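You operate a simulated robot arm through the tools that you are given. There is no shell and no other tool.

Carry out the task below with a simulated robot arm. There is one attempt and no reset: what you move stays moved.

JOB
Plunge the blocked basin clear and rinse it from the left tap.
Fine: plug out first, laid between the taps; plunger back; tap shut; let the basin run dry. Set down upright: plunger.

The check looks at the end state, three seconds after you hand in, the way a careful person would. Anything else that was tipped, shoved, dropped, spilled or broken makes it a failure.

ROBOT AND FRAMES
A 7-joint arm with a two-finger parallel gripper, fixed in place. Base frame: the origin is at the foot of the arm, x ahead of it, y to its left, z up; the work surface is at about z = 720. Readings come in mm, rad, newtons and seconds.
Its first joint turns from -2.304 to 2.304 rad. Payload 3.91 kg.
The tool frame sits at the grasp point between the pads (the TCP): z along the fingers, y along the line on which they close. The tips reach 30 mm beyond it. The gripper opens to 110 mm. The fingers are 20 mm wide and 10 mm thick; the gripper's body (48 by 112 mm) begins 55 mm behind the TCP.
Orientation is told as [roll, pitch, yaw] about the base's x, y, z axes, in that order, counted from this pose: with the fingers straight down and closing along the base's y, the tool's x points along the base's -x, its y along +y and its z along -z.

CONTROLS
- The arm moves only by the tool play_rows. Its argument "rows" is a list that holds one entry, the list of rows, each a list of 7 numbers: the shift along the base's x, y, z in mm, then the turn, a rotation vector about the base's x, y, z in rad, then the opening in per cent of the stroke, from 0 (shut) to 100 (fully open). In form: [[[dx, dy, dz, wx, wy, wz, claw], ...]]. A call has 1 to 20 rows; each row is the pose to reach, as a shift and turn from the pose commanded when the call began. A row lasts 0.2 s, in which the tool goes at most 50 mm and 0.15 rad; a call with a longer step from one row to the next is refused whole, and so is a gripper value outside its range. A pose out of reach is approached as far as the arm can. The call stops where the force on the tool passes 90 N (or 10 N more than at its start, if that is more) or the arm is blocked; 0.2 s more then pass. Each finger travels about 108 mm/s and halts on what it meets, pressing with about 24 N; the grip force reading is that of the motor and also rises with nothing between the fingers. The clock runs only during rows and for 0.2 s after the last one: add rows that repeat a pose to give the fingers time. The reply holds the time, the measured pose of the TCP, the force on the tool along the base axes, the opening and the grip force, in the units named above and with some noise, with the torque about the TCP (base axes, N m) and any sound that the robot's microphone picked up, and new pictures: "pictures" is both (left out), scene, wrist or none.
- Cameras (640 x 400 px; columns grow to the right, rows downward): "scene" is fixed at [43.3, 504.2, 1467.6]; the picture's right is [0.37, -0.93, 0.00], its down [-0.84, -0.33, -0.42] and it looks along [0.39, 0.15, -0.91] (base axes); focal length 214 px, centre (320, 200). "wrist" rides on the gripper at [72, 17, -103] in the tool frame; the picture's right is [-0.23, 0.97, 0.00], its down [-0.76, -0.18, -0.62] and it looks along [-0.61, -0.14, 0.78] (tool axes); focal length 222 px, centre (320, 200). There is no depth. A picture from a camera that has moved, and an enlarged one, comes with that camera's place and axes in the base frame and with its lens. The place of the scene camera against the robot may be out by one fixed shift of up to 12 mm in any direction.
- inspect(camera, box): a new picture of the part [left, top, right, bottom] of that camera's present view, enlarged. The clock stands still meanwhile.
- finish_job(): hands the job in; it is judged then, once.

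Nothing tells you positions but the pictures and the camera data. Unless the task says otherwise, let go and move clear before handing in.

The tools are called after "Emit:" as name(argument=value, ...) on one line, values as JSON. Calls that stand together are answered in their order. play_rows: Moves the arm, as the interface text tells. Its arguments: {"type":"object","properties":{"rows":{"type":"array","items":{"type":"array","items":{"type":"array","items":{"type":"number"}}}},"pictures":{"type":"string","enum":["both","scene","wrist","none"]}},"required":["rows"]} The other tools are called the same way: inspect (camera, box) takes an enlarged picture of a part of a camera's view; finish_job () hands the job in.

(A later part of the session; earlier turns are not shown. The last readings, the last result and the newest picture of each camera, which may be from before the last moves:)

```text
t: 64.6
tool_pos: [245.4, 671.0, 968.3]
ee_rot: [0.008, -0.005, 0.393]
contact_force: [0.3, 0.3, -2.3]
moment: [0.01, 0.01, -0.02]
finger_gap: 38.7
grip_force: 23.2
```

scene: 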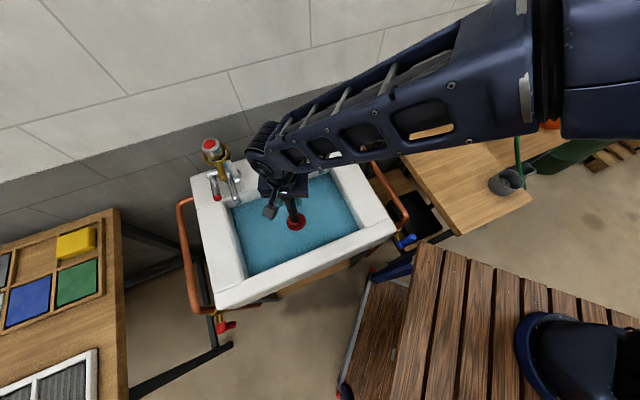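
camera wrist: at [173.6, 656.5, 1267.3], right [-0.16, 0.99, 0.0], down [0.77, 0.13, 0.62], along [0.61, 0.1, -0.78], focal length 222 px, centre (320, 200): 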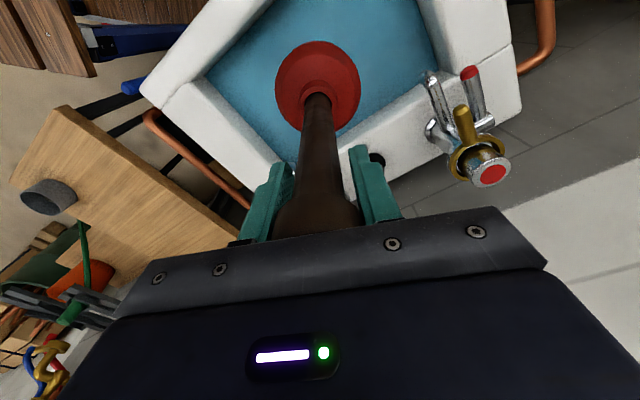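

Emit:
inspect(camera="scene", box=[180, 110, 420, 280])

Emit:
inspect(camera="wrist", box=[160, 0, 480, 240])

```text
2.35 times, centred on (300, 195) of scene
camera zoom: at [43.3, 504.2, 1467.6], right [0.37, -0.93, 0.0], down [-0.84, -0.33, -0.42], along [0.39, 0.15, -0.91], focal length 505 px, centre (367, 212)
```

zoom: 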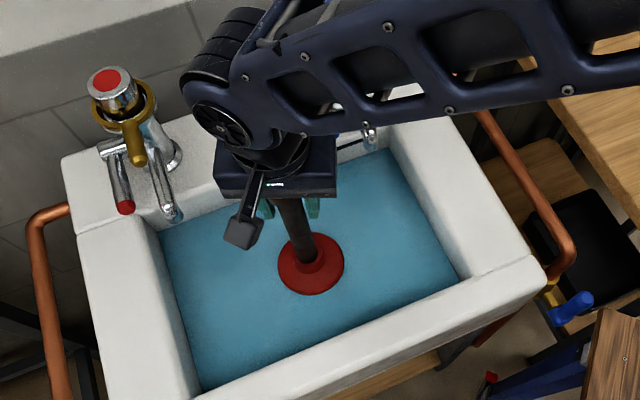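

```text
1.67 times, centred on (320, 120) of wrist
camera zoom: at [173.8, 657.2, 1070.7], right [-0.16, 0.99, 0.01], down [0.77, 0.12, 0.63], along [0.62, 0.11, -0.78], focal length 370 px, centre (320, 333)
```

zoom: 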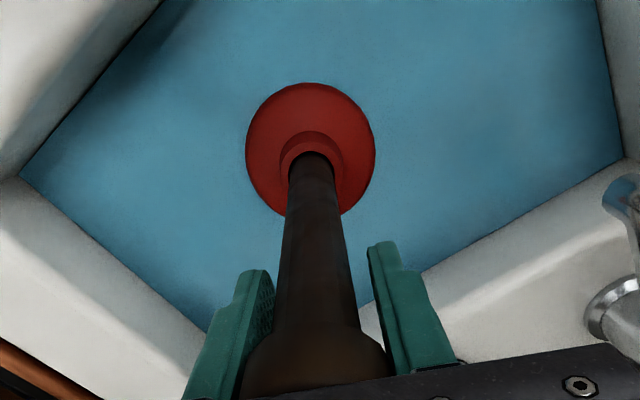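

The hold is unchanged but the water hasn't dropped yet. I'll level the tool, re-centre on the drain, and pump repeatedly with fuller strokes.

Emit:
play_rows(rows=[[[0, -2, -6, -0.0093, 0.0016, 0, 0], [0, -2, -14, -0.0093, 0.0016, 0, 0], [0, -2, -26, -0.0093, 0.0016, 0, 0], [0, -2, -36, -0.0093, 0.0016, 0, 0], [0, -2, -24, -0.0093, 0.0016, 0, 0], [0, -2, -12, -0.0093, 0.0016, 0, 0], [0, -2, -24, -0.0093, 0.0016, 0, 0], [0, -2, -36, -0.0093, 0.0016, 0, 0], [0, -2, -24, -0.0093, 0.0016, 0, 0], [0, -2, -12, -0.0093, 0.0016, 0, 0], [0, -2, -24, -0.0093, 0.0016, 0, 0], [0, -2, -36, -0.0093, 0.0016, 0, 0], [0, -2, -24, -0.0093, 0.0016, 0, 0], [0, -2, -12, -0.0093, 0.0016, 0, 0]]], pictures="scene")

Emit:
inspect(camera="scene", box=[180, 110, 420, 280])

```text
t: 67.6
tool_pos: [247.6, 669.1, 953.0]
ee_rot: [0.002, -0.001, 0.391]
contact_force: [1.5, -1.0, 2.0]
moment: [0.26, -0.28, -0.06]
finger_gap: 38.9
grip_force: 24.3
```

scene: 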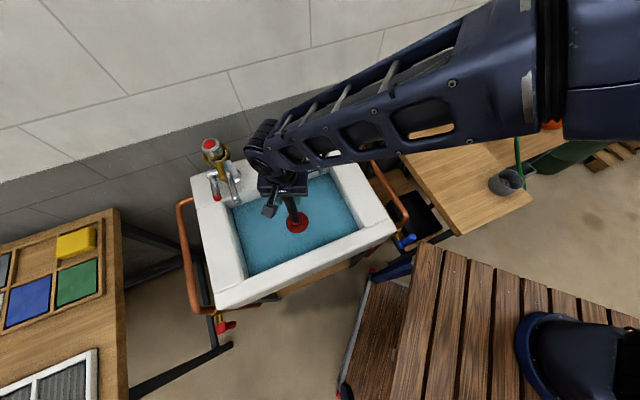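

```text
2.35 times, centred on (300, 195) of scene
camera zoom: at [43.3, 504.2, 1467.6], right [0.37, -0.93, 0.0], down [-0.84, -0.33, -0.42], along [0.39, 0.15, -0.91], focal length 505 px, centre (367, 212)
```

zoom: 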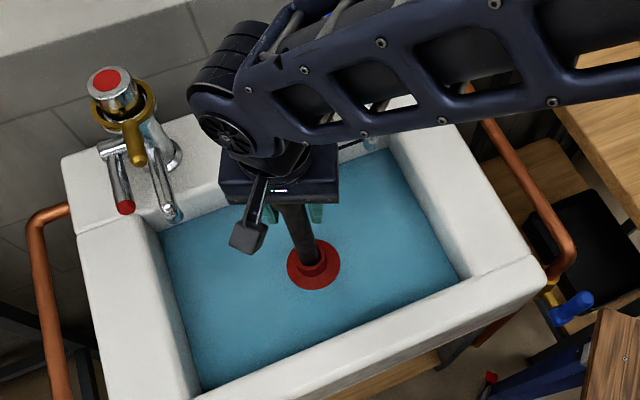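

No clear change yet; I'll pump harder and for more strokes, then listen and look.

Emit:
play_rows(rows=[[[0, 0, -14, 0, 0, 0, 0], [0, 0, -27, 0, 0, 0, 0], [0, 0, -12, 0, 0, 0, 0], [0, 0, 2, 0, 0, 0, 0], [0, 0, -12, 0, 0, 0, 0], [0, 0, -27, 0, 0, 0, 0], [0, 0, -12, 0, 0, 0, 0], [0, 0, 2, 0, 0, 0, 0], [0, 0, -12, 0, 0, 0, 0], [0, 0, -27, 0, 0, 0, 0], [0, 0, -12, 0, 0, 0, 0], [0, 0, 2, 0, 0, 0, 0], [0, 0, -12, 0, 0, 0, 0], [0, 0, -27, 0, 0, 0, 0], [0, 0, -12, 0, 0, 0, 0], [0, 0, 2, 0, 0, 0, 0]]], pictures="scene")

Emit:
inspect(camera="scene", box=[180, 110, 420, 280])

```text
t: 71.0
tool_pos: [246.3, 668.0, 958.1]
ee_rot: [0.002, 0.001, 0.391]
contact_force: [-0.4, -0.2, -1.1]
moment: [0.15, -0.02, 0.0]
finger_gap: 38.6
grip_force: 23.5
```

scene: 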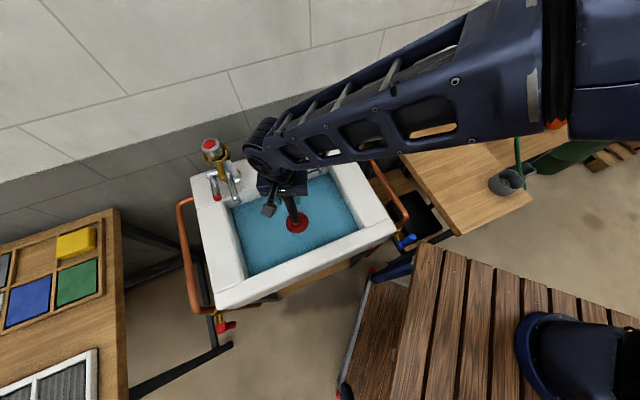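

```text
2.35 times, centred on (300, 195) of scene
camera zoom: at [43.3, 504.2, 1467.6], right [0.37, -0.93, 0.0], down [-0.84, -0.33, -0.42], along [0.39, 0.15, -0.91], focal length 505 px, centre (367, 212)
```

zoom: 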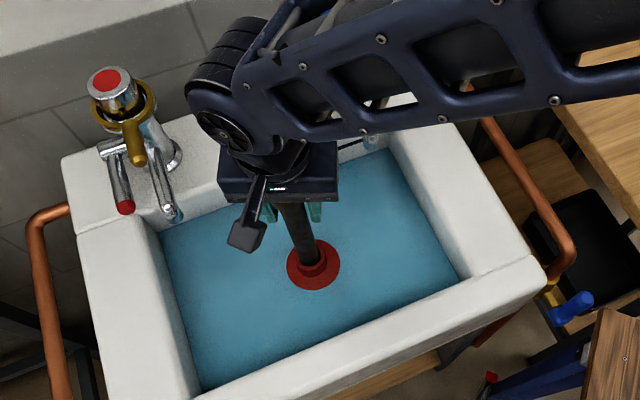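

The cup may be covering the drain, so I'll lift it clear and watch the water level for a couple of seconds.

Emit:
play_rows(rows=[[[0, 0, 15, 0, 0, 0, 0], [0, 0, 30, 0, 0, 0, 0], [0, 0, 45, 0, 0, 0, 0], [0, 0, 60, 0, 0, 0, 0], [0, 0, 60, 0, 0, 0, 0], [0, 0, 60, 0, 0, 0, 0], [0, 0, 60, 0, 0, 0, 0], [0, 0, 60, 0, 0, 0, 0], [0, 0, 60, 0, 0, 0, 0], [0, 0, 60, 0, 0, 0, 0], [0, 0, 60, 0, 0, 0, 0], [0, 0, 60, 0, 0, 0, 0]]])

Emit:
inspect(camera="scene", box=[180, 110, 420, 280])

Emit:
inspect(camera="wrist", box=[160, 0, 480, 240])

```text
t: 73.6
tool_pos: [247.8, 668.9, 1017.8]
ee_rot: [0.002, -0.001, 0.391]
contact_force: [0.3, -0.2, -2.6]
moment: [0.0, 0.0, -0.01]
finger_gap: 39.0
grip_force: 24.3
camera wrist: at [175.1, 656.7, 1121.6], right [-0.16, 0.99, 0.0], down [0.77, 0.12, 0.62], along [0.62, 0.1, -0.78], focal length 222 px, centre (320, 200)
```

scene: 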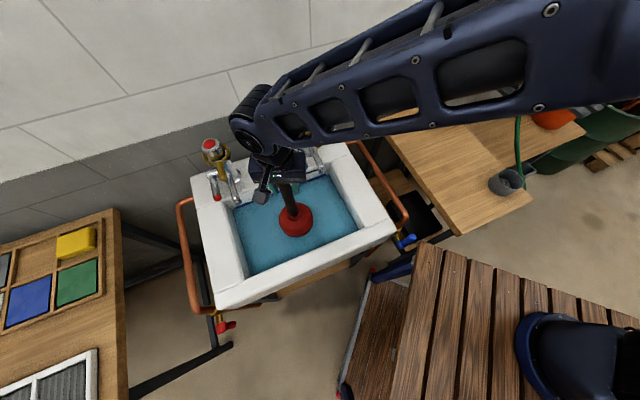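
wrist: 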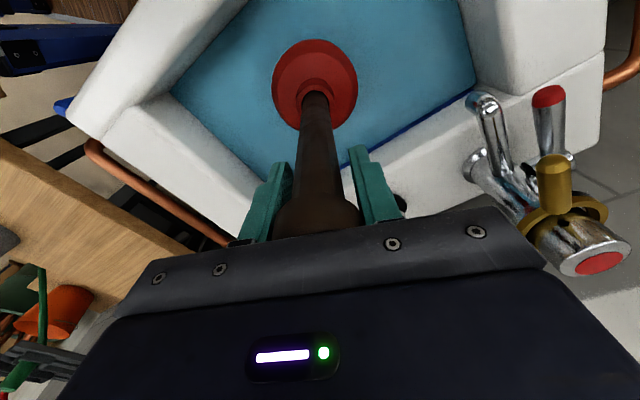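

```text
2.35 times, centred on (300, 195) of scene
camera zoom: at [43.3, 504.2, 1467.6], right [0.37, -0.93, 0.0], down [-0.84, -0.33, -0.42], along [0.39, 0.15, -0.91], focal length 505 px, centre (367, 212)
```

zoom: 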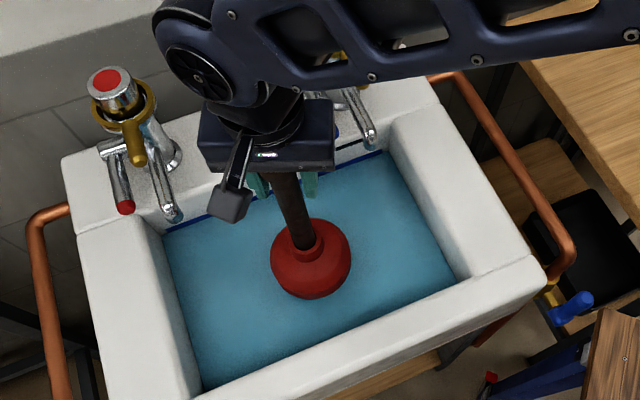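

```text
1.67 times, centred on (320, 120) of wrist
camera zoom: at [175.1, 656.7, 1121.6], right [-0.16, 0.99, 0.0], down [0.77, 0.12, 0.62], along [0.62, 0.1, -0.78], focal length 370 px, centre (320, 333)
```

zoom: 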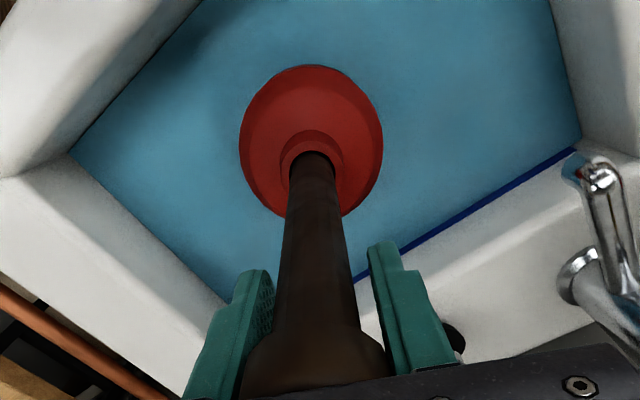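

A dark blue line has appeared along the back wall, so the water seems to be falling now. I'll hold still and watch.

Emit:
play_rows(rows=[[[0, 0, 0, 0, 0, 0, 0], [0, 0, 0, 0, 0, 0, 0], [0, 0, 0, 0, 0, 0, 0], [0, 0, 0, 0, 0, 0, 0], [0, 0, 0, 0, 0, 0, 0], [0, 0, 0, 0, 0, 0, 0], [0, 0, 0, 0, 0, 0, 0], [0, 0, 0, 0, 0, 0, 0], [0, 0, 0, 0, 0, 0, 0], [0, 0, 0, 0, 0, 0, 0]]], pictures="none")

Emit:
inspect(camera="scene", box=[180, 110, 420, 280])

```text
t: 75.8
tool_pos: [246.3, 669.4, 1018.8]
ee_rot: [0.001, -0.002, 0.39]
contact_force: [-0.1, -0.5, -3.1]
moment: [0.03, -0.01, -0.02]
finger_gap: 39.2
grip_force: 24.1
```

```text
2.35 times, centred on (300, 195) of scene
camera zoom: at [43.3, 504.2, 1467.6], right [0.37, -0.93, 0.0], down [-0.84, -0.33, -0.42], along [0.39, 0.15, -0.91], focal length 505 px, centre (367, 212)
```

zoom: 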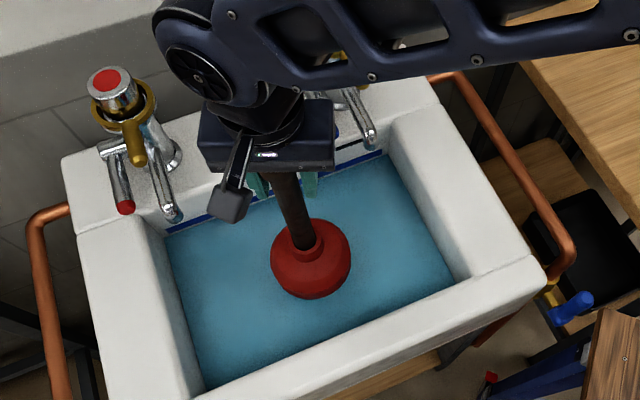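

The level is definitely falling, so the drain is clear. I'll lift the plunger out and carry it back to its place while the basin drains.

Emit:
play_rows(rows=[[[0, 0, 25, 0, 0, 0, 0], [0, 0, 55, 0, 0, 0, 0], [0, 0, 90, 0, 0, 0, 0], [0, 0, 125, 0, 0, 0, 0], [0, 0, 150, 0, 0, 0, 0], [10, -7, 164, 0, 0, 0, 0], [36, -24, 164, 0, 0, -0.05, 0], [72, -49, 164, 0, 0, -0.1, 0], [108, -73, 164, 0, 0, -0.15, 0], [144, -97, 164, 0, 0, -0.2, 0], [180, -121, 164, 0, 0, -0.25, 0], [216, -146, 164, 0, 0, -0.3, 0], [252, -170, 164, 0, 0, -0.35, 0], [288, -195, 164, 0, 0, -0.4, 0], [324, -219, 164, 0, 0, -0.45, 0], [360, -243, 164, 0, 0, -0.5, 0], [396, -268, 164, 0, 0, -0.55, 0], [432, -293, 164, 0, 0, -0.6, 0]]])

Emit:
inspect(camera="scene", box=[180, 110, 420, 280])

```text
t: 79.6
tool_pos: [677.2, 376.3, 1183.3]
ee_rot: [0.0, -0.003, -0.21]
contact_force: [-0.2, 0.4, -2.4]
moment: [-0.02, -0.04, 0.01]
finger_gap: 38.8
grip_force: 24.4
camera wrist: at [611.8, 408.1, 1286.1], right [0.42, 0.91, 0.0], down [0.71, -0.33, 0.62], along [0.57, -0.26, -0.78], focal length 222 px, centre (320, 200)
```

scene: 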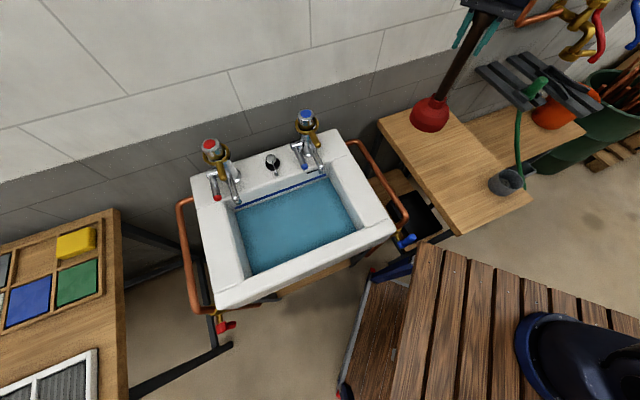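
wrist: 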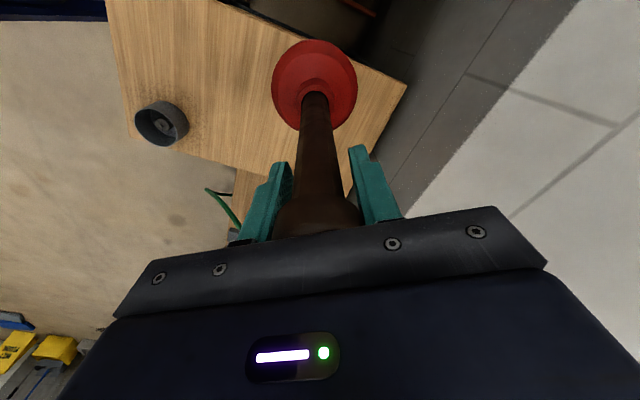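

```text
2.35 times, centred on (300, 195) of scene
camera zoom: at [43.3, 504.2, 1467.6], right [0.37, -0.93, 0.0], down [-0.84, -0.33, -0.42], along [0.39, 0.15, -0.91], focal length 505 px, centre (367, 212)
```

zoom: 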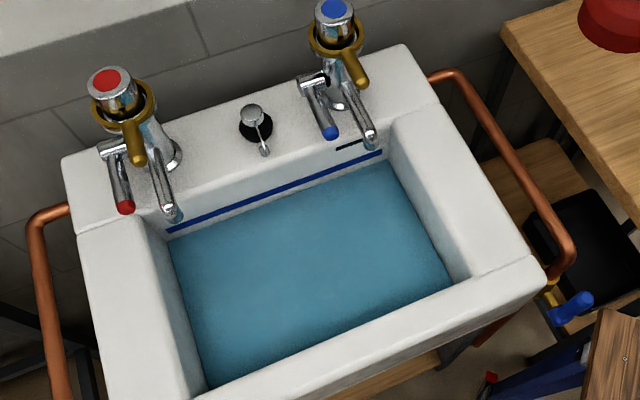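

The basin keeps draining. Now I'll move over the plunger's original spot and lower it upright.

Emit:
play_rows(rows=[[[33, -23, 0, 0, 0, -0.06, 0], [66, -46, 0, 0, 0, -0.12, 0], [99, -69, 0, 0, 0, -0.18, 0], [125, -87, -10, 0, 0, -0.24, 0], [132, -92, -35, 0, 0, -0.24, 0], [132, -92, -65, 0, 0, -0.24, 0], [132, -92, -95, 0, 0, -0.24, 0], [132, -92, -115, 0, 0, -0.24, 0], [132, -92, -125, 0, 0, -0.24, 0]]])

Emit:
inspect(camera="scene", box=[380, 20, 560, 160])

```text
t: 81.6
tool_pos: [810.9, 285.2, 1056.4]
ee_rot: [0.003, -0.003, -0.451]
contact_force: [-0.3, 0.0, -2.3]
moment: [0.02, -0.03, 0.0]
finger_gap: 38.7
grip_force: 23.8
camera wrist: at [754.4, 331.5, 1159.4], right [0.63, 0.78, 0.0], down [0.61, -0.49, 0.62], along [0.49, -0.39, -0.78], focal length 222 px, centre (320, 200)
```

scene: 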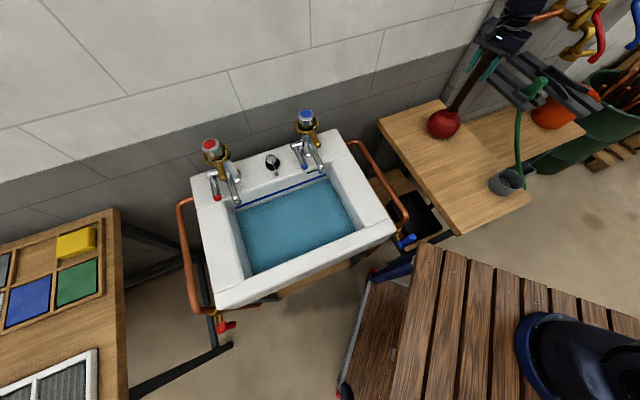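
wrist: 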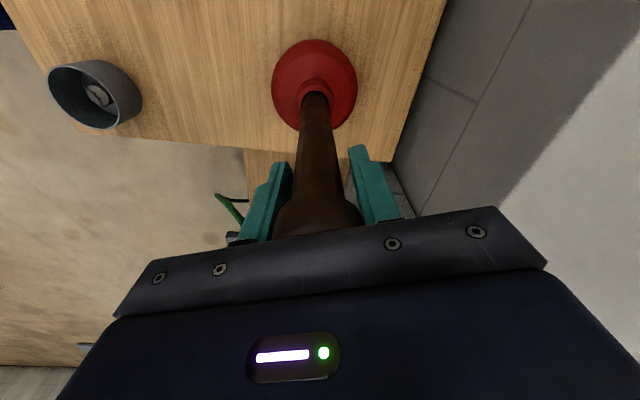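

```text
2.86 times, centred on (470, 90) of scene
camera zoom: at [43.3, 504.2, 1467.6], right [0.37, -0.93, 0.0], down [-0.84, -0.33, -0.42], along [0.39, 0.15, -0.91], focal length 613 px, centre (-109, 514)
```

zoom: 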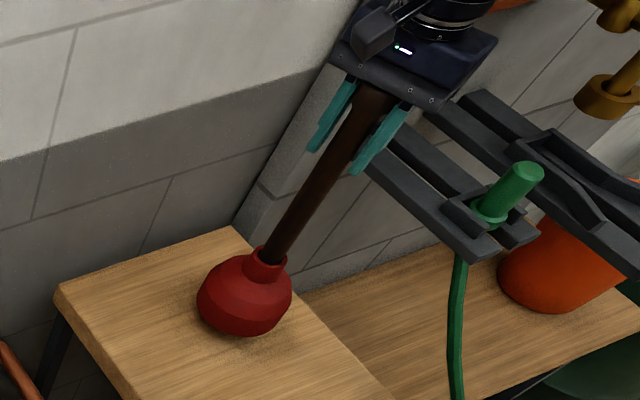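

Emit:
play_rows(rows=[[[-1.5, -1.5, -5, 0, 0, 0, 0], [-1.5, -1.5, -10, 0, 0, 0, 0], [-1.5, -1.5, -15, 0, 0, 0, 0]]], pictures="none")

Emit:
play_rows(rows=[[[0, 0, -2, 0, 0, 0, 0], [0, 0, -4, 0, 0, 0, 0]]], pictures="none")

Emit:
play_rows(rows=[[[0, 0, -2, 0, 0, 0, 0], [0, 0, -3, 0, 0, 0, 0]]], pictures="none")

```text
t: 82.4
tool_pos: [809.7, 282.4, 1041.8]
ee_rot: [0.001, -0.003, -0.449]
contact_force: [-0.2, 0.3, -3.0]
moment: [-0.01, -0.03, -0.01]
finger_gap: 39.0
grip_force: 23.7
```

```text
t: 83.0
tool_pos: [809.7, 281.9, 1038.9]
ee_rot: [0.004, -0.002, -0.451]
contact_force: [-0.3, 0.3, 1.6]
moment: [0.03, -0.1, 0.0]
finger_gap: 39.1
grip_force: 24.2
```

```text
t: 83.6
tool_pos: [809.1, 281.5, 1035.5]
ee_rot: [0.003, 0.0, -0.451]
contact_force: [-1.9, 0.0, 2.1]
moment: [0.21, 0.18, 0.06]
finger_gap: 38.7
grip_force: 23.8
```

The cup is on the bench. I'll ease up a little so it bears only its own weight, then open the fingers.

Emit:
play_rows(rows=[[[0, 0, 2, 0, 0, 0, 0], [0, 0, 3, 0, 0, 0, 0], [0, 0, 3, 0, 0, 0, 36], [0, 0, 3, 0, 0, 0, 40], [0, 0, 3, 0, 0, 0, 50], [0, 0, 3, 0, 0, 0, 62], [0, 0, 3, 0, 0, 0, 70]]])

Emit:
inspect(camera="scene", box=[380, 20, 560, 160])

```text
t: 85.2
tool_pos: [810.6, 282.9, 1037.5]
ee_rot: [0.003, -0.002, -0.45]
contact_force: [0.2, 0.0, 1.4]
moment: [0.05, -0.05, -0.03]
finger_gap: 77.0
grip_force: 0.0
camera wrist: at [752.6, 329.0, 1140.7], right [0.63, 0.78, 0.0], down [0.61, -0.49, 0.62], along [0.49, -0.39, -0.78], focal length 222 px, centre (320, 200)
```

scene: 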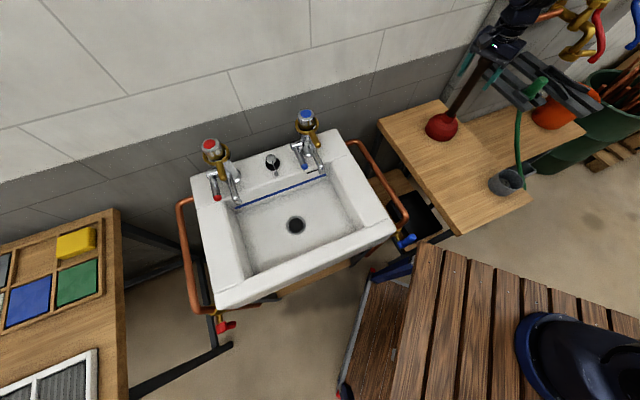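
wrist: 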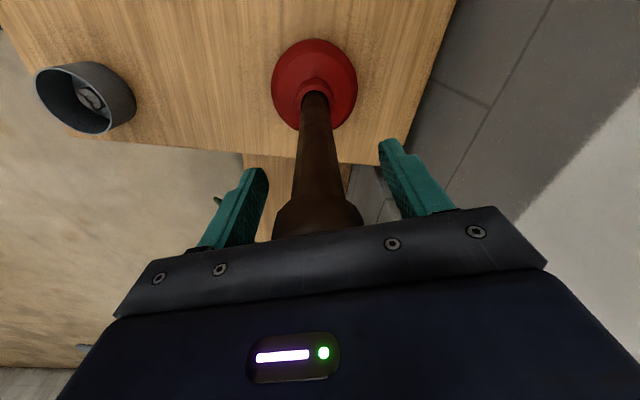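

```text
2.86 times, centred on (470, 90) of scene
camera zoom: at [43.3, 504.2, 1467.6], right [0.37, -0.93, 0.0], down [-0.84, -0.33, -0.42], along [0.39, 0.15, -0.91], focal length 613 px, centre (-109, 514)
```

zoom: 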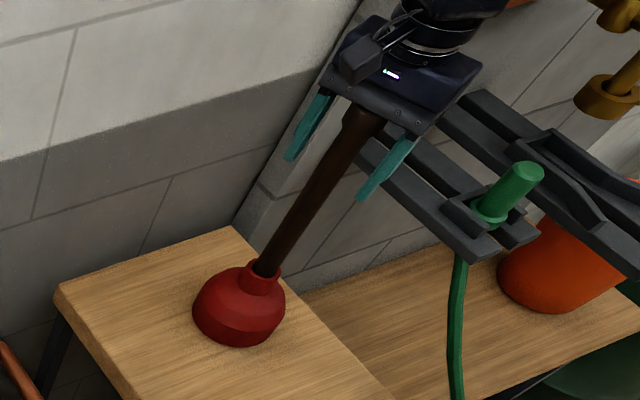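

The basin has drained and the plunger stands on its own. I'll lift the open gripper straight up off it.

Emit:
play_rows(rows=[[[0, 0, 5, 0, 0, 0, 70], [0, 0, 15, 0, 0, 0, 70], [0, 0, 35, 0, 0, 0, 70], [0, 0, 60, 0, 0, 0, 70], [0, 0, 95, 0, 0, 0, 70], [0, 0, 130, 0, 0, 0, 70], [0, 0, 165, 0, 0, 0, 70]]])

Emit:
inspect(camera="scene", box=[380, 20, 560, 160])

Emit:
inspect(camera="scene", box=[180, 110, 420, 280])

```text
t: 86.8
tool_pos: [808.8, 283.8, 1204.0]
ee_rot: [0.002, 0.001, -0.451]
contact_force: [0.3, -1.0, -0.1]
moment: [0.01, 0.02, 0.0]
finger_gap: 77.1
grip_force: 0.1
camera wrist: at [752.5, 330.4, 1307.0], right [0.63, 0.78, 0.0], down [0.61, -0.49, 0.62], along [0.49, -0.39, -0.78], focal length 222 px, centre (320, 200)
```

scene: 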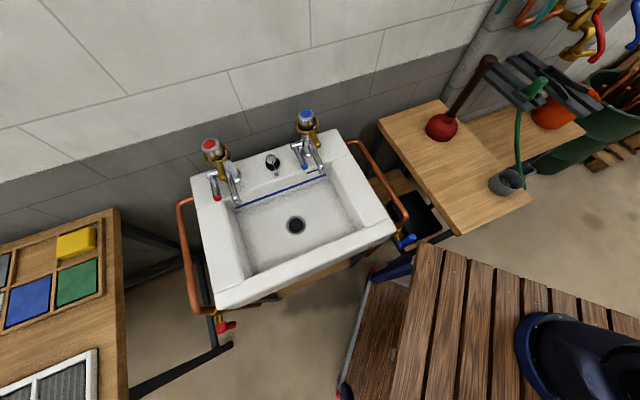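
wrist: 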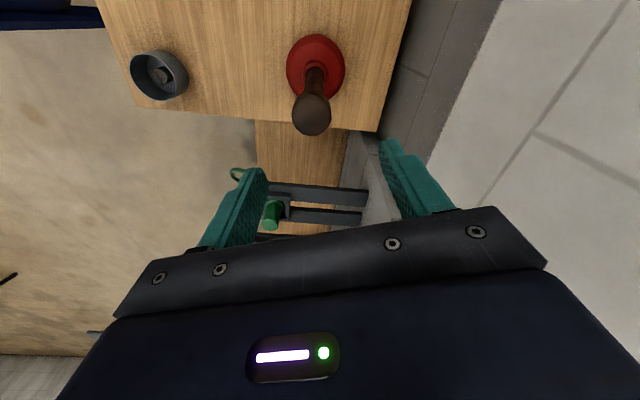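

```text
2.86 times, centred on (470, 90) of scene
camera zoom: at [43.3, 504.2, 1467.6], right [0.37, -0.93, 0.0], down [-0.84, -0.33, -0.42], along [0.39, 0.15, -0.91], focal length 613 px, centre (-109, 514)
```

zoom: 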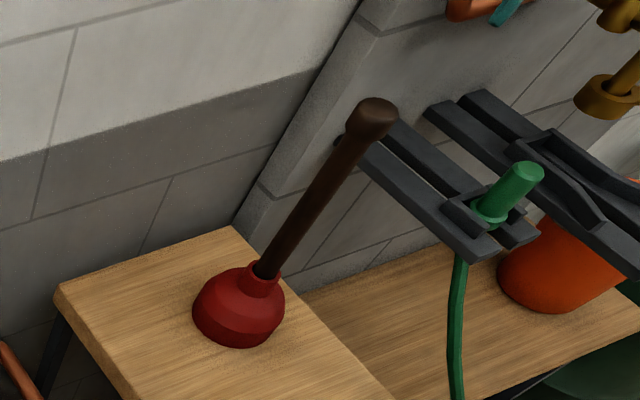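

```text
2.35 times, centred on (300, 195) of scene
camera zoom: at [43.3, 504.2, 1467.6], right [0.37, -0.93, 0.0], down [-0.84, -0.33, -0.42], along [0.39, 0.15, -0.91], focal length 505 px, centre (367, 212)
```

zoom: 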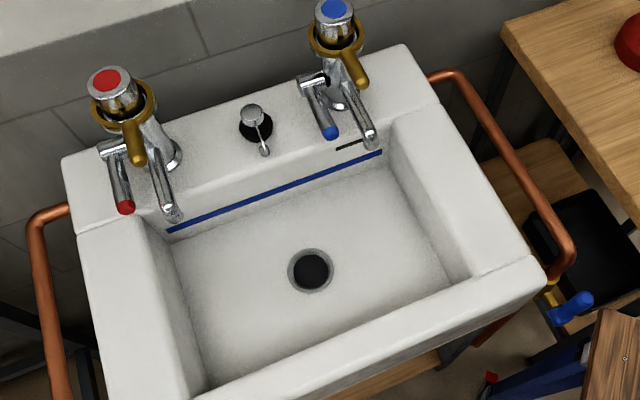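

Plunger back upright in its place and the basin is empty. Now I'll take the wrist camera to the left (red) tap to study its handles.

Emit:
play_rows(rows=[[[-34, 30, 0, 0, 0, 0.08, 70], [-68, 60, 0, 0, 0, 0.16, 70], [-101, 89, 0, 0, 0, 0.24, 70], [-135, 119, 0, 0, 0, 0.32, 70], [-169, 148, 0, 0, 0, 0.4, 70], [-202, 178, 0, 0, 0, 0.48, 70], [-236, 207, 0, 0, 0, 0.56, 70], [-270, 237, 0, 0, 0, 0.64, 70], [-303, 267, 0, 0, 0, 0.72, 70], [-337, 296, 0, 0, 0, 0.8, 70], [-370, 326, 0, 0, 0, 0.88, 70], [-404, 355, -10, 0, 0, 0.96, 70], [-438, 385, -25, 0, 0, 1.04, 70], [-471, 414, -40, 0, 0, 1.12, 70], [-505, 444, -60, 0, 0, 1.2, 70], [-539, 474, -80, 0, 0, 1.28, 70], [-572, 503, -100, 0, 0, 1.36, 70], [-606, 533, -121, 0, 0, 1.45, 70]]])

Emit:
inspect(camera="wrist", box=[200, 40, 440, 240])

```text
t: 90.6
tool_pos: [202.3, 815.1, 1085.4]
ee_rot: [0.003, -0.002, 1.002]
contact_force: [0.9, -1.4, 0.6]
moment: [0.04, 0.05, 0.02]
finger_gap: 77.1
grip_force: 0.1
camera wrist: at [150.8, 764.1, 1187.3], right [-0.7, 0.72, 0.0], down [0.56, 0.54, 0.62], along [0.45, 0.44, -0.78], focal length 222 px, centre (320, 200)
```

scene: 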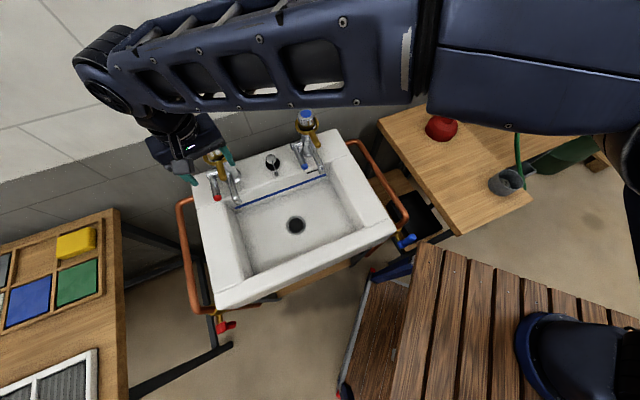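
wrist: 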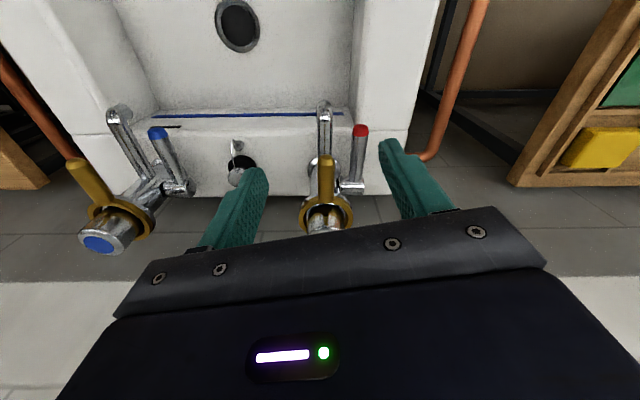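

```text
2.00 times, centred on (320, 140) of wrist
camera zoom: at [150.8, 764.1, 1187.3], right [-0.7, 0.72, 0.0], down [0.56, 0.54, 0.62], along [0.45, 0.44, -0.78], focal length 444 px, centre (320, 320)
```

zoom: 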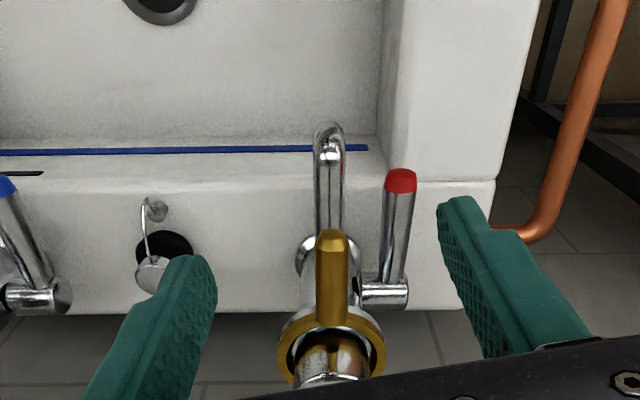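

I can see the left tap clearly: spout, a brass collar with a forward peg, and a side hub carrying a chrome lever with a red tip at about (196, 884, 894). I'll look closer for markings before touching anything.

Emit:
inspect(camera="wrist", box=[290, 80, 390, 240])

Emit:
inspect(camera="wrist", box=[50, 90, 200, 260])

Emit:
inspect(camera="scene", box=[170, 230, 290, 350])

Emit:
inspect(camera="scene", box=[330, 190, 440, 290])

```text
2.50 times, centred on (340, 160) of wrist
camera zoom: at [150.8, 764.1, 1187.3], right [-0.7, 0.72, 0.0], down [0.56, 0.54, 0.62], along [0.45, 0.44, -0.78], focal length 555 px, centre (270, 300)
```

zoom: 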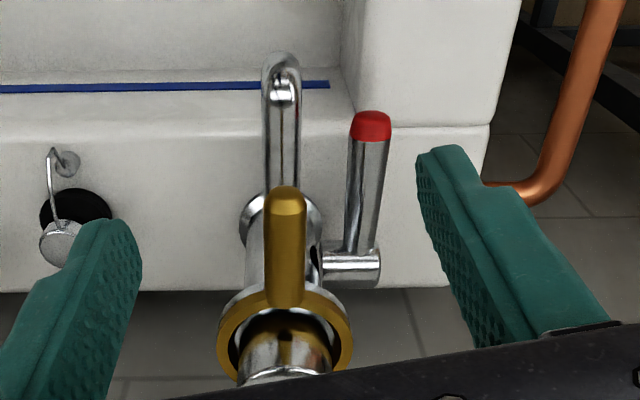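

```text
2.35 times, centred on (125, 175) of wrist
camera zoom: at [150.8, 764.1, 1187.3], right [-0.7, 0.72, 0.0], down [0.56, 0.54, 0.62], along [0.45, 0.44, -0.78], focal length 523 px, centre (779, 259)
```

zoom: 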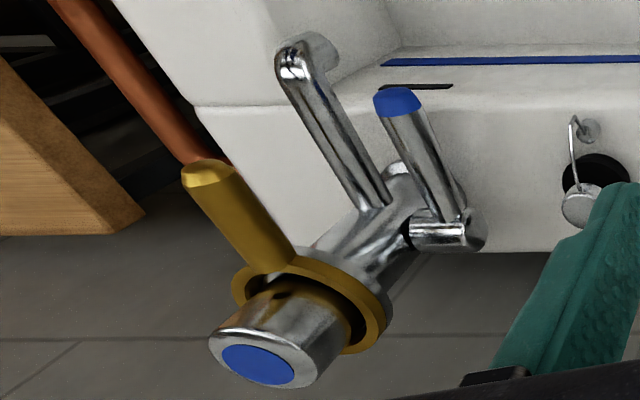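

```text
3.33 times, centred on (230, 290) of scene
camera zoom: at [43.3, 504.2, 1467.6], right [0.37, -0.93, 0.0], down [-0.84, -0.33, -0.42], along [0.39, 0.15, -0.91], focal length 715 px, centre (620, -100)
```

zoom: 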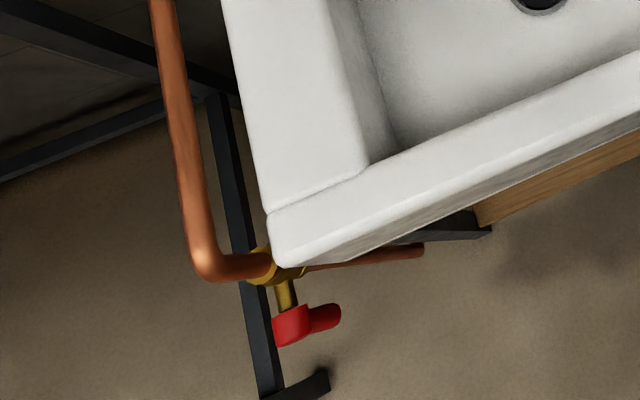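

```text
4.00 times, centred on (385, 240) of scene
camera zoom: at [43.3, 504.2, 1467.6], right [0.37, -0.93, 0.0], down [-0.84, -0.33, -0.42], along [0.39, 0.15, -0.91], focal length 858 px, centre (60, 40)
```

zoom: 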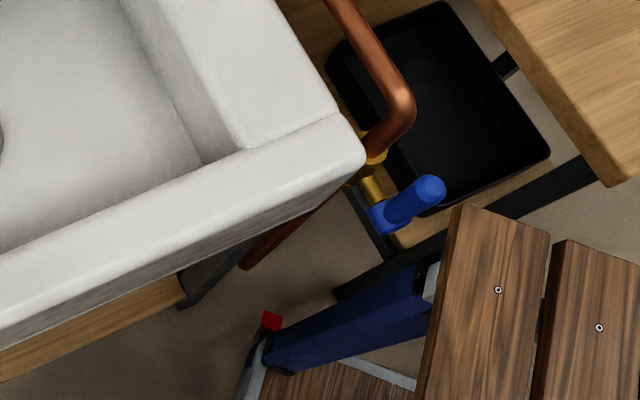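

No markings, but both supply valves look open (handles in line with their pipes). I'll try the red-tipped lever, gripping it with the tool pitched 45° forward so the gripper body stays clear of the brass peg.

Emit:
play_rows(rows=[[[-15, 4, 0, 0, 0, -0.055, 60], [-30, 8, 0, 0, 0, -0.11, 50], [-45, 12, 0, 0, 0, -0.165, 40], [-59, 17, -10, 0, 0, -0.217, 40]]], pictures="none")

Emit:
play_rows(rows=[[[0, 0, 0, 0.092, -0.092, 0, 40], [0, 0, 0, 0.185, -0.185, 0, 40], [0, 0, 0, 0.277, -0.277, 0, 40], [0, 0, 0, 0.37, -0.37, 0, 40], [0, 0, 0, 0.462, -0.462, 0, 40], [0, 0, 0, 0.555, -0.555, 0, 40], [0, 0, 0, 0.555, -0.555, 0, 40]]])

```text
t: 91.6
tool_pos: [144.9, 831.9, 1072.9]
ee_rot: [0.0, -0.001, 0.783]
contact_force: [-0.1, -0.1, 0.0]
moment: [0.01, 0.02, 0.01]
finger_gap: 44.1
grip_force: 0.1
```

```text
t: 93.2
tool_pos: [143.7, 832.2, 1071.7]
ee_rot: [0.003, -0.788, 0.783]
contact_force: [-0.6, 0.2, -0.5]
moment: [0.0, 0.01, 0.02]
finger_gap: 43.9
grip_force: 0.1
camera wrist: at [45.8, 755.9, 1093.5], right [-0.58, 0.8, 0.16], down [0.2, -0.06, 0.98], along [0.79, 0.6, -0.12], focal length 222 px, centre (320, 200)
```

scene: 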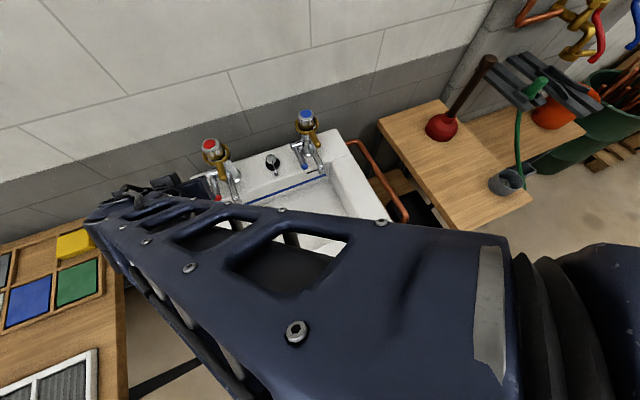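
wrist: 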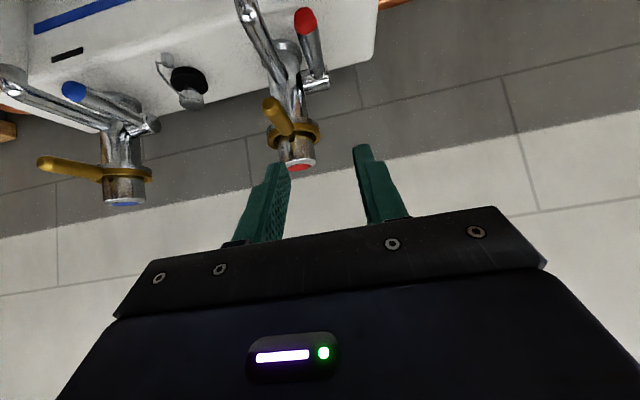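

This low angle shows both taps' profiles well; I'll zoom in to measure the lever, hub and peg.

Emit:
inspect(camera="wrist", box=[220, 0, 350, 190])

Emit:
inspect(camera="wrist", box=[0, 20, 220, 230])

```text
2.11 times, centred on (285, 95) of wrist
camera zoom: at [45.8, 755.9, 1093.5], right [-0.58, 0.8, 0.16], down [0.2, -0.06, 0.98], along [0.79, 0.6, -0.12], focal length 468 px, centre (394, 421)
```

zoom: 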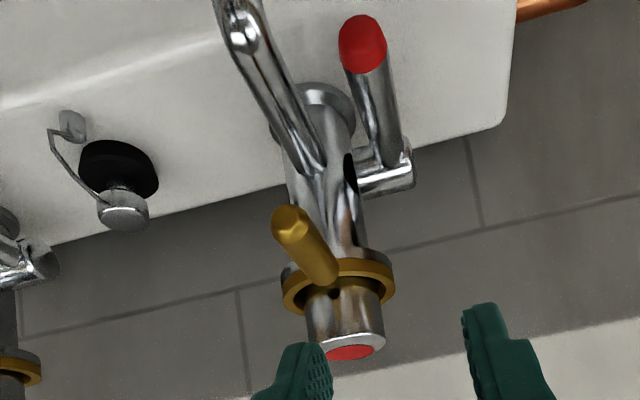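

```text
1.90 times, centred on (110, 125) of wrist
camera zoom: at [45.8, 755.9, 1093.5], right [-0.58, 0.8, 0.16], down [0.2, -0.06, 0.98], along [0.79, 0.6, -0.12], focal length 423 px, centre (720, 343)
```

zoom: 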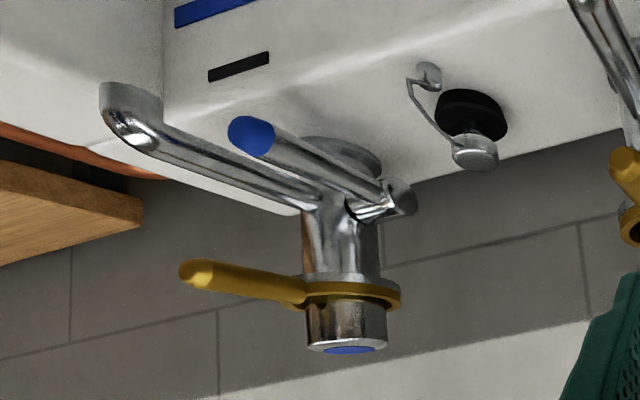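

Measured again: the red lever is nearly horizontal from its hub (269, 960, 879) to its tip (198, 890, 883), and the peg tip is at (231, 853, 966). I'll move to a pre-grasp point up the 45° approach line.

Emit:
play_rows(rows=[[[4, 5, -28, 0, 0, 0, 40], [9, 10, -56, 0, 0, 0, 40], [14, 15, -84, 0, 0, 0, 40], [18, 20, -110, 0, 0, 0, 40], [22, 25, -133, 0, 0, 0, 40]]])

Emit:
inspect(camera="wrist", box=[200, 60, 440, 240])

```text
t: 94.4
tool_pos: [167.2, 856.5, 938.5]
ee_rot: [0.004, -0.787, 0.781]
contact_force: [-0.2, 1.2, -0.1]
moment: [-0.01, 0.0, 0.02]
finger_gap: 43.8
grip_force: 0.1
camera wrist: at [67.6, 781.8, 960.2], right [-0.57, 0.8, 0.16], down [0.2, -0.06, 0.98], along [0.79, 0.59, -0.12], focal length 222 px, centre (320, 200)
```

scene: 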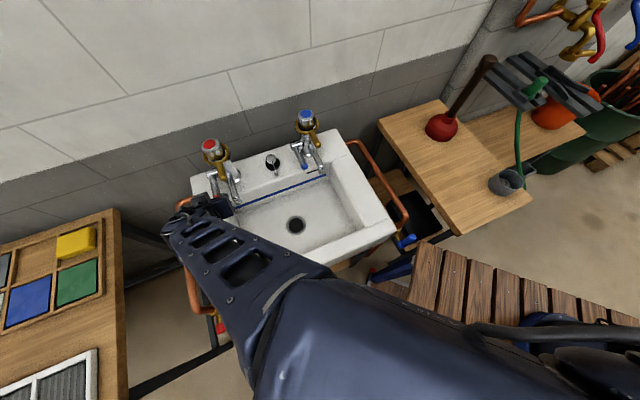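
wrist: 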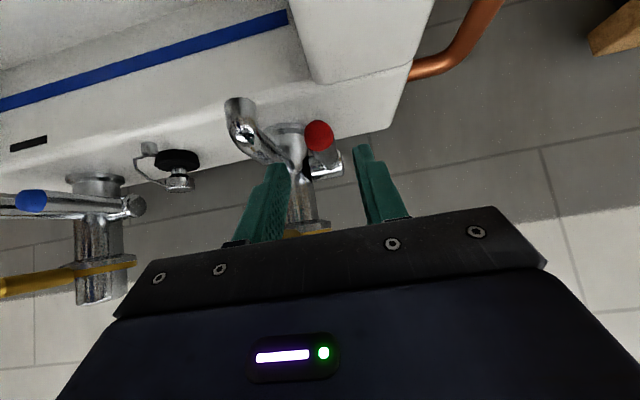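

```text
2.22 times, centred on (320, 150) of wrist
camera zoom: at [67.6, 781.8, 960.2], right [-0.57, 0.8, 0.16], down [0.2, -0.06, 0.98], along [0.79, 0.59, -0.12], focal length 494 px, centre (320, 311)
```

zoom: 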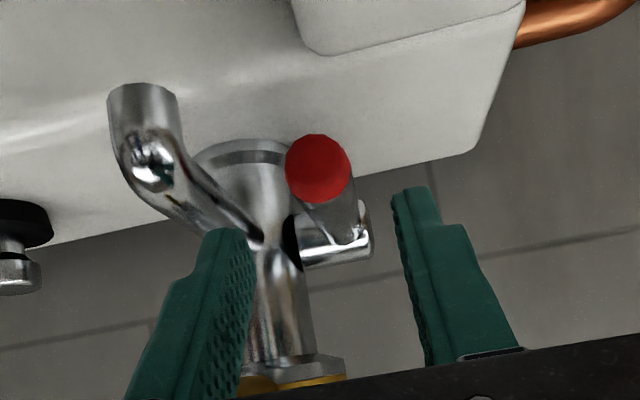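

The lever sits centred between the open fingers. I'll advance along the approach line onto it.

Emit:
play_rows(rows=[[[8, 8, -11, 0, 0, 0, 40], [16, 17, -22, 0, 0, 0, 40], [24, 25, -33, 0, 0, 0, 40], [30, 32, -42, 0, 0, 0, 40], [35, 37, -48, 0, 0, 0, 40]]], pictures="wrist")

Emit:
inspect(camera="wrist", box=[200, 60, 440, 240])

```text
t: 95.6
tool_pos: [202.2, 895.2, 889.8]
ee_rot: [0.002, -0.786, 0.782]
contact_force: [0.2, 0.4, -1.2]
moment: [0.0, 0.02, 0.02]
finger_gap: 43.9
grip_force: 0.0
camera wrist: at [102.6, 818.9, 912.6], right [-0.58, 0.8, 0.16], down [0.2, -0.06, 0.98], along [0.79, 0.6, -0.12], focal length 222 px, centre (320, 200)
```

wrist: 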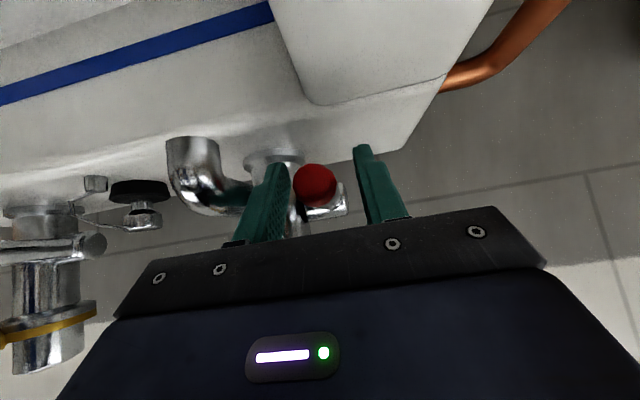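

```text
2.22 times, centred on (320, 150) of wrist
camera zoom: at [102.6, 818.9, 912.6], right [-0.58, 0.8, 0.16], down [0.2, -0.06, 0.98], along [0.79, 0.6, -0.12], focal length 494 px, centre (320, 311)
```

zoom: 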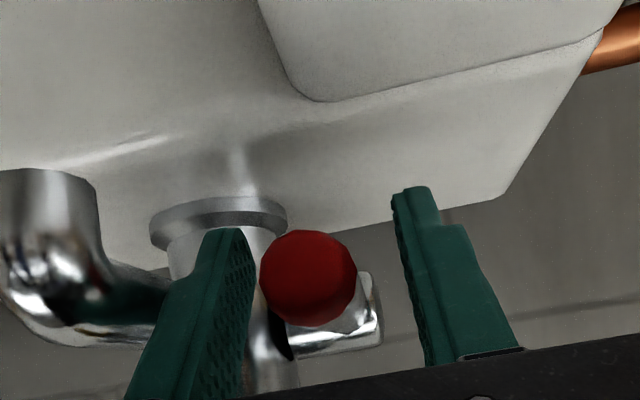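

The lever end is between the pads. I'll close on it gently.

Emit:
play_rows(rows=[[[0, 0, 0, 0, 0, 0, 30], [0, 0, 0, 0, 0, 0, 20], [0, 0, 0, 0, 0, 0, 10], [0, 0, 0, 0, 0, 0, 0], [0, 0, 0, 0, 0, 0, 0]]], pictures="wrist")

```text
t: 96.8
tool_pos: [201.9, 893.3, 890.3]
ee_rot: [0.002, -0.789, 0.781]
contact_force: [9.6, -16.6, 0.8]
moment: [-0.1, 0.0, -0.05]
finger_gap: 21.7
grip_force: 45.3
camera wrist: at [103.4, 818.2, 912.3], right [-0.57, 0.8, 0.16], down [0.2, -0.06, 0.98], along [0.8, 0.59, -0.12], focal length 222 px, centre (320, 200)
```

wrist: 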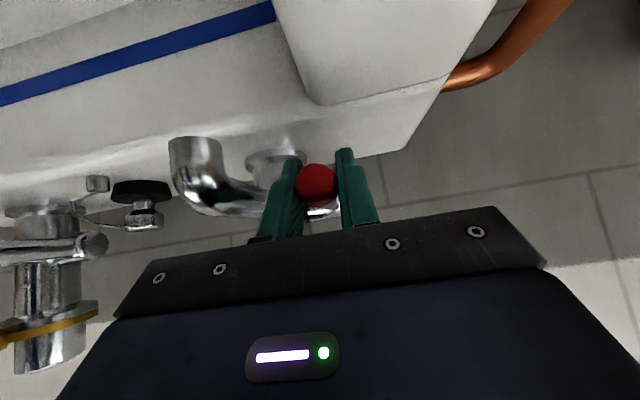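

Gripped at 21.7 mm, with some side load because I'm a touch off to the left. I'll shift a couple of millimetres to relieve it.

Emit:
play_rows(rows=[[[1, -1.3, 0, 0, 0, 0, 0], [1, -1.3, 0, 0, 0, 0, 0]]], pictures="none")

```text
t: 97.4
tool_pos: [201.0, 893.5, 890.3]
ee_rot: [0.005, -0.788, 0.782]
contact_force: [10.9, -1.7, 1.3]
moment: [0.03, 0.16, -0.18]
finger_gap: 21.5
grip_force: 45.2
```

Emit:
play_rows(rows=[[[1, 0, 0, 0, 0, 0, 0], [1.3, 0.5, 4, 0, 0, 0, 0], [1.9, 0.9, 8, 0, 0, 0, 0]]], pictures="wrist")

```text
t: 98.2
tool_pos: [201.0, 894.0, 896.7]
ee_rot: [0.002, -0.783, 0.783]
contact_force: [-4.8, 1.9, -17.1]
moment: [-0.93, 0.96, -0.11]
finger_gap: 21.7
grip_force: 45.0
camera wrist: at [103.6, 817.7, 918.5], right [-0.58, 0.8, 0.16], down [0.2, -0.06, 0.98], along [0.79, 0.6, -0.13], focal length 222 px, centre (320, 200)
```

wrist: 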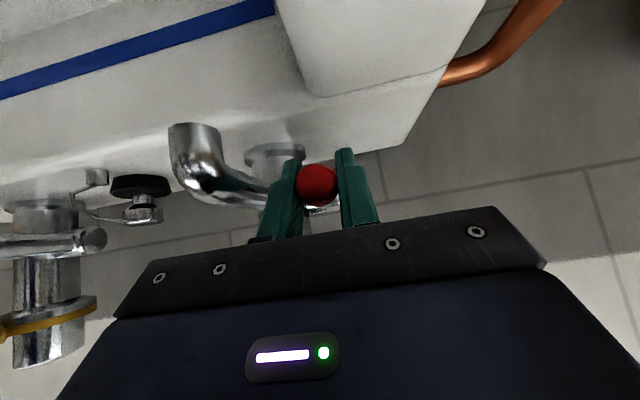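

The lever seems to follow the fingers upward with about 17 N resistance. I'll raise it a bit more along its arc and check for water.

Emit:
play_rows(rows=[[[1, 1, 5, 0, 0, 0, 0], [2, 2, 10, 0, 0, 0, 0], [3.3, 3.3, 15, 0, 0, 0, 0]]])

Emit:
inspect(camera="scene", box=[170, 110, 370, 260])

```text
t: 99.0
tool_pos: [205.8, 897.0, 911.6]
ee_rot: [0.002, -0.783, 0.786]
contact_force: [-17.9, -9.2, -26.3]
moment: [0.19, 0.4, -1.04]
finger_gap: 21.8
grip_force: 45.2
camera wrist: at [107.2, 821.5, 933.4], right [-0.58, 0.8, 0.16], down [0.2, -0.06, 0.98], along [0.79, 0.6, -0.13], focal length 222 px, centre (320, 200)
```

scene: 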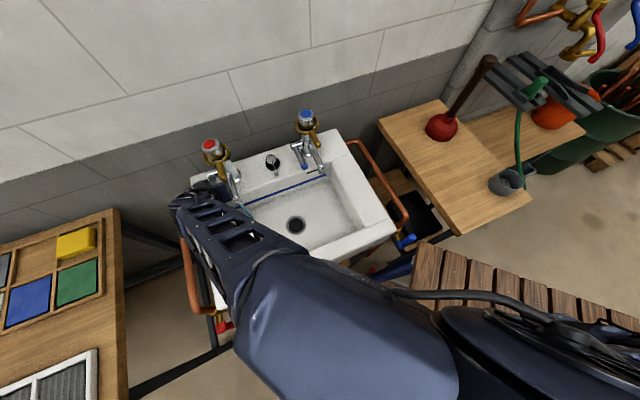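
wrist: 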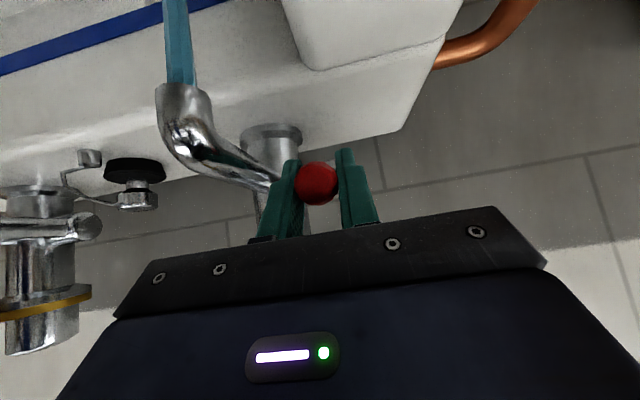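

```text
2.67 times, centred on (270, 185) of scene
camera zoom: at [43.3, 504.2, 1467.6], right [0.37, -0.93, 0.0], down [-0.84, -0.33, -0.42], along [0.39, 0.15, -0.91], focal length 572 px, centre (453, 240)
```

zoom: 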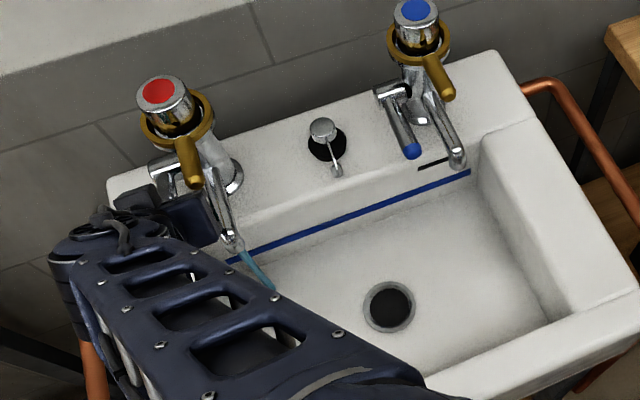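

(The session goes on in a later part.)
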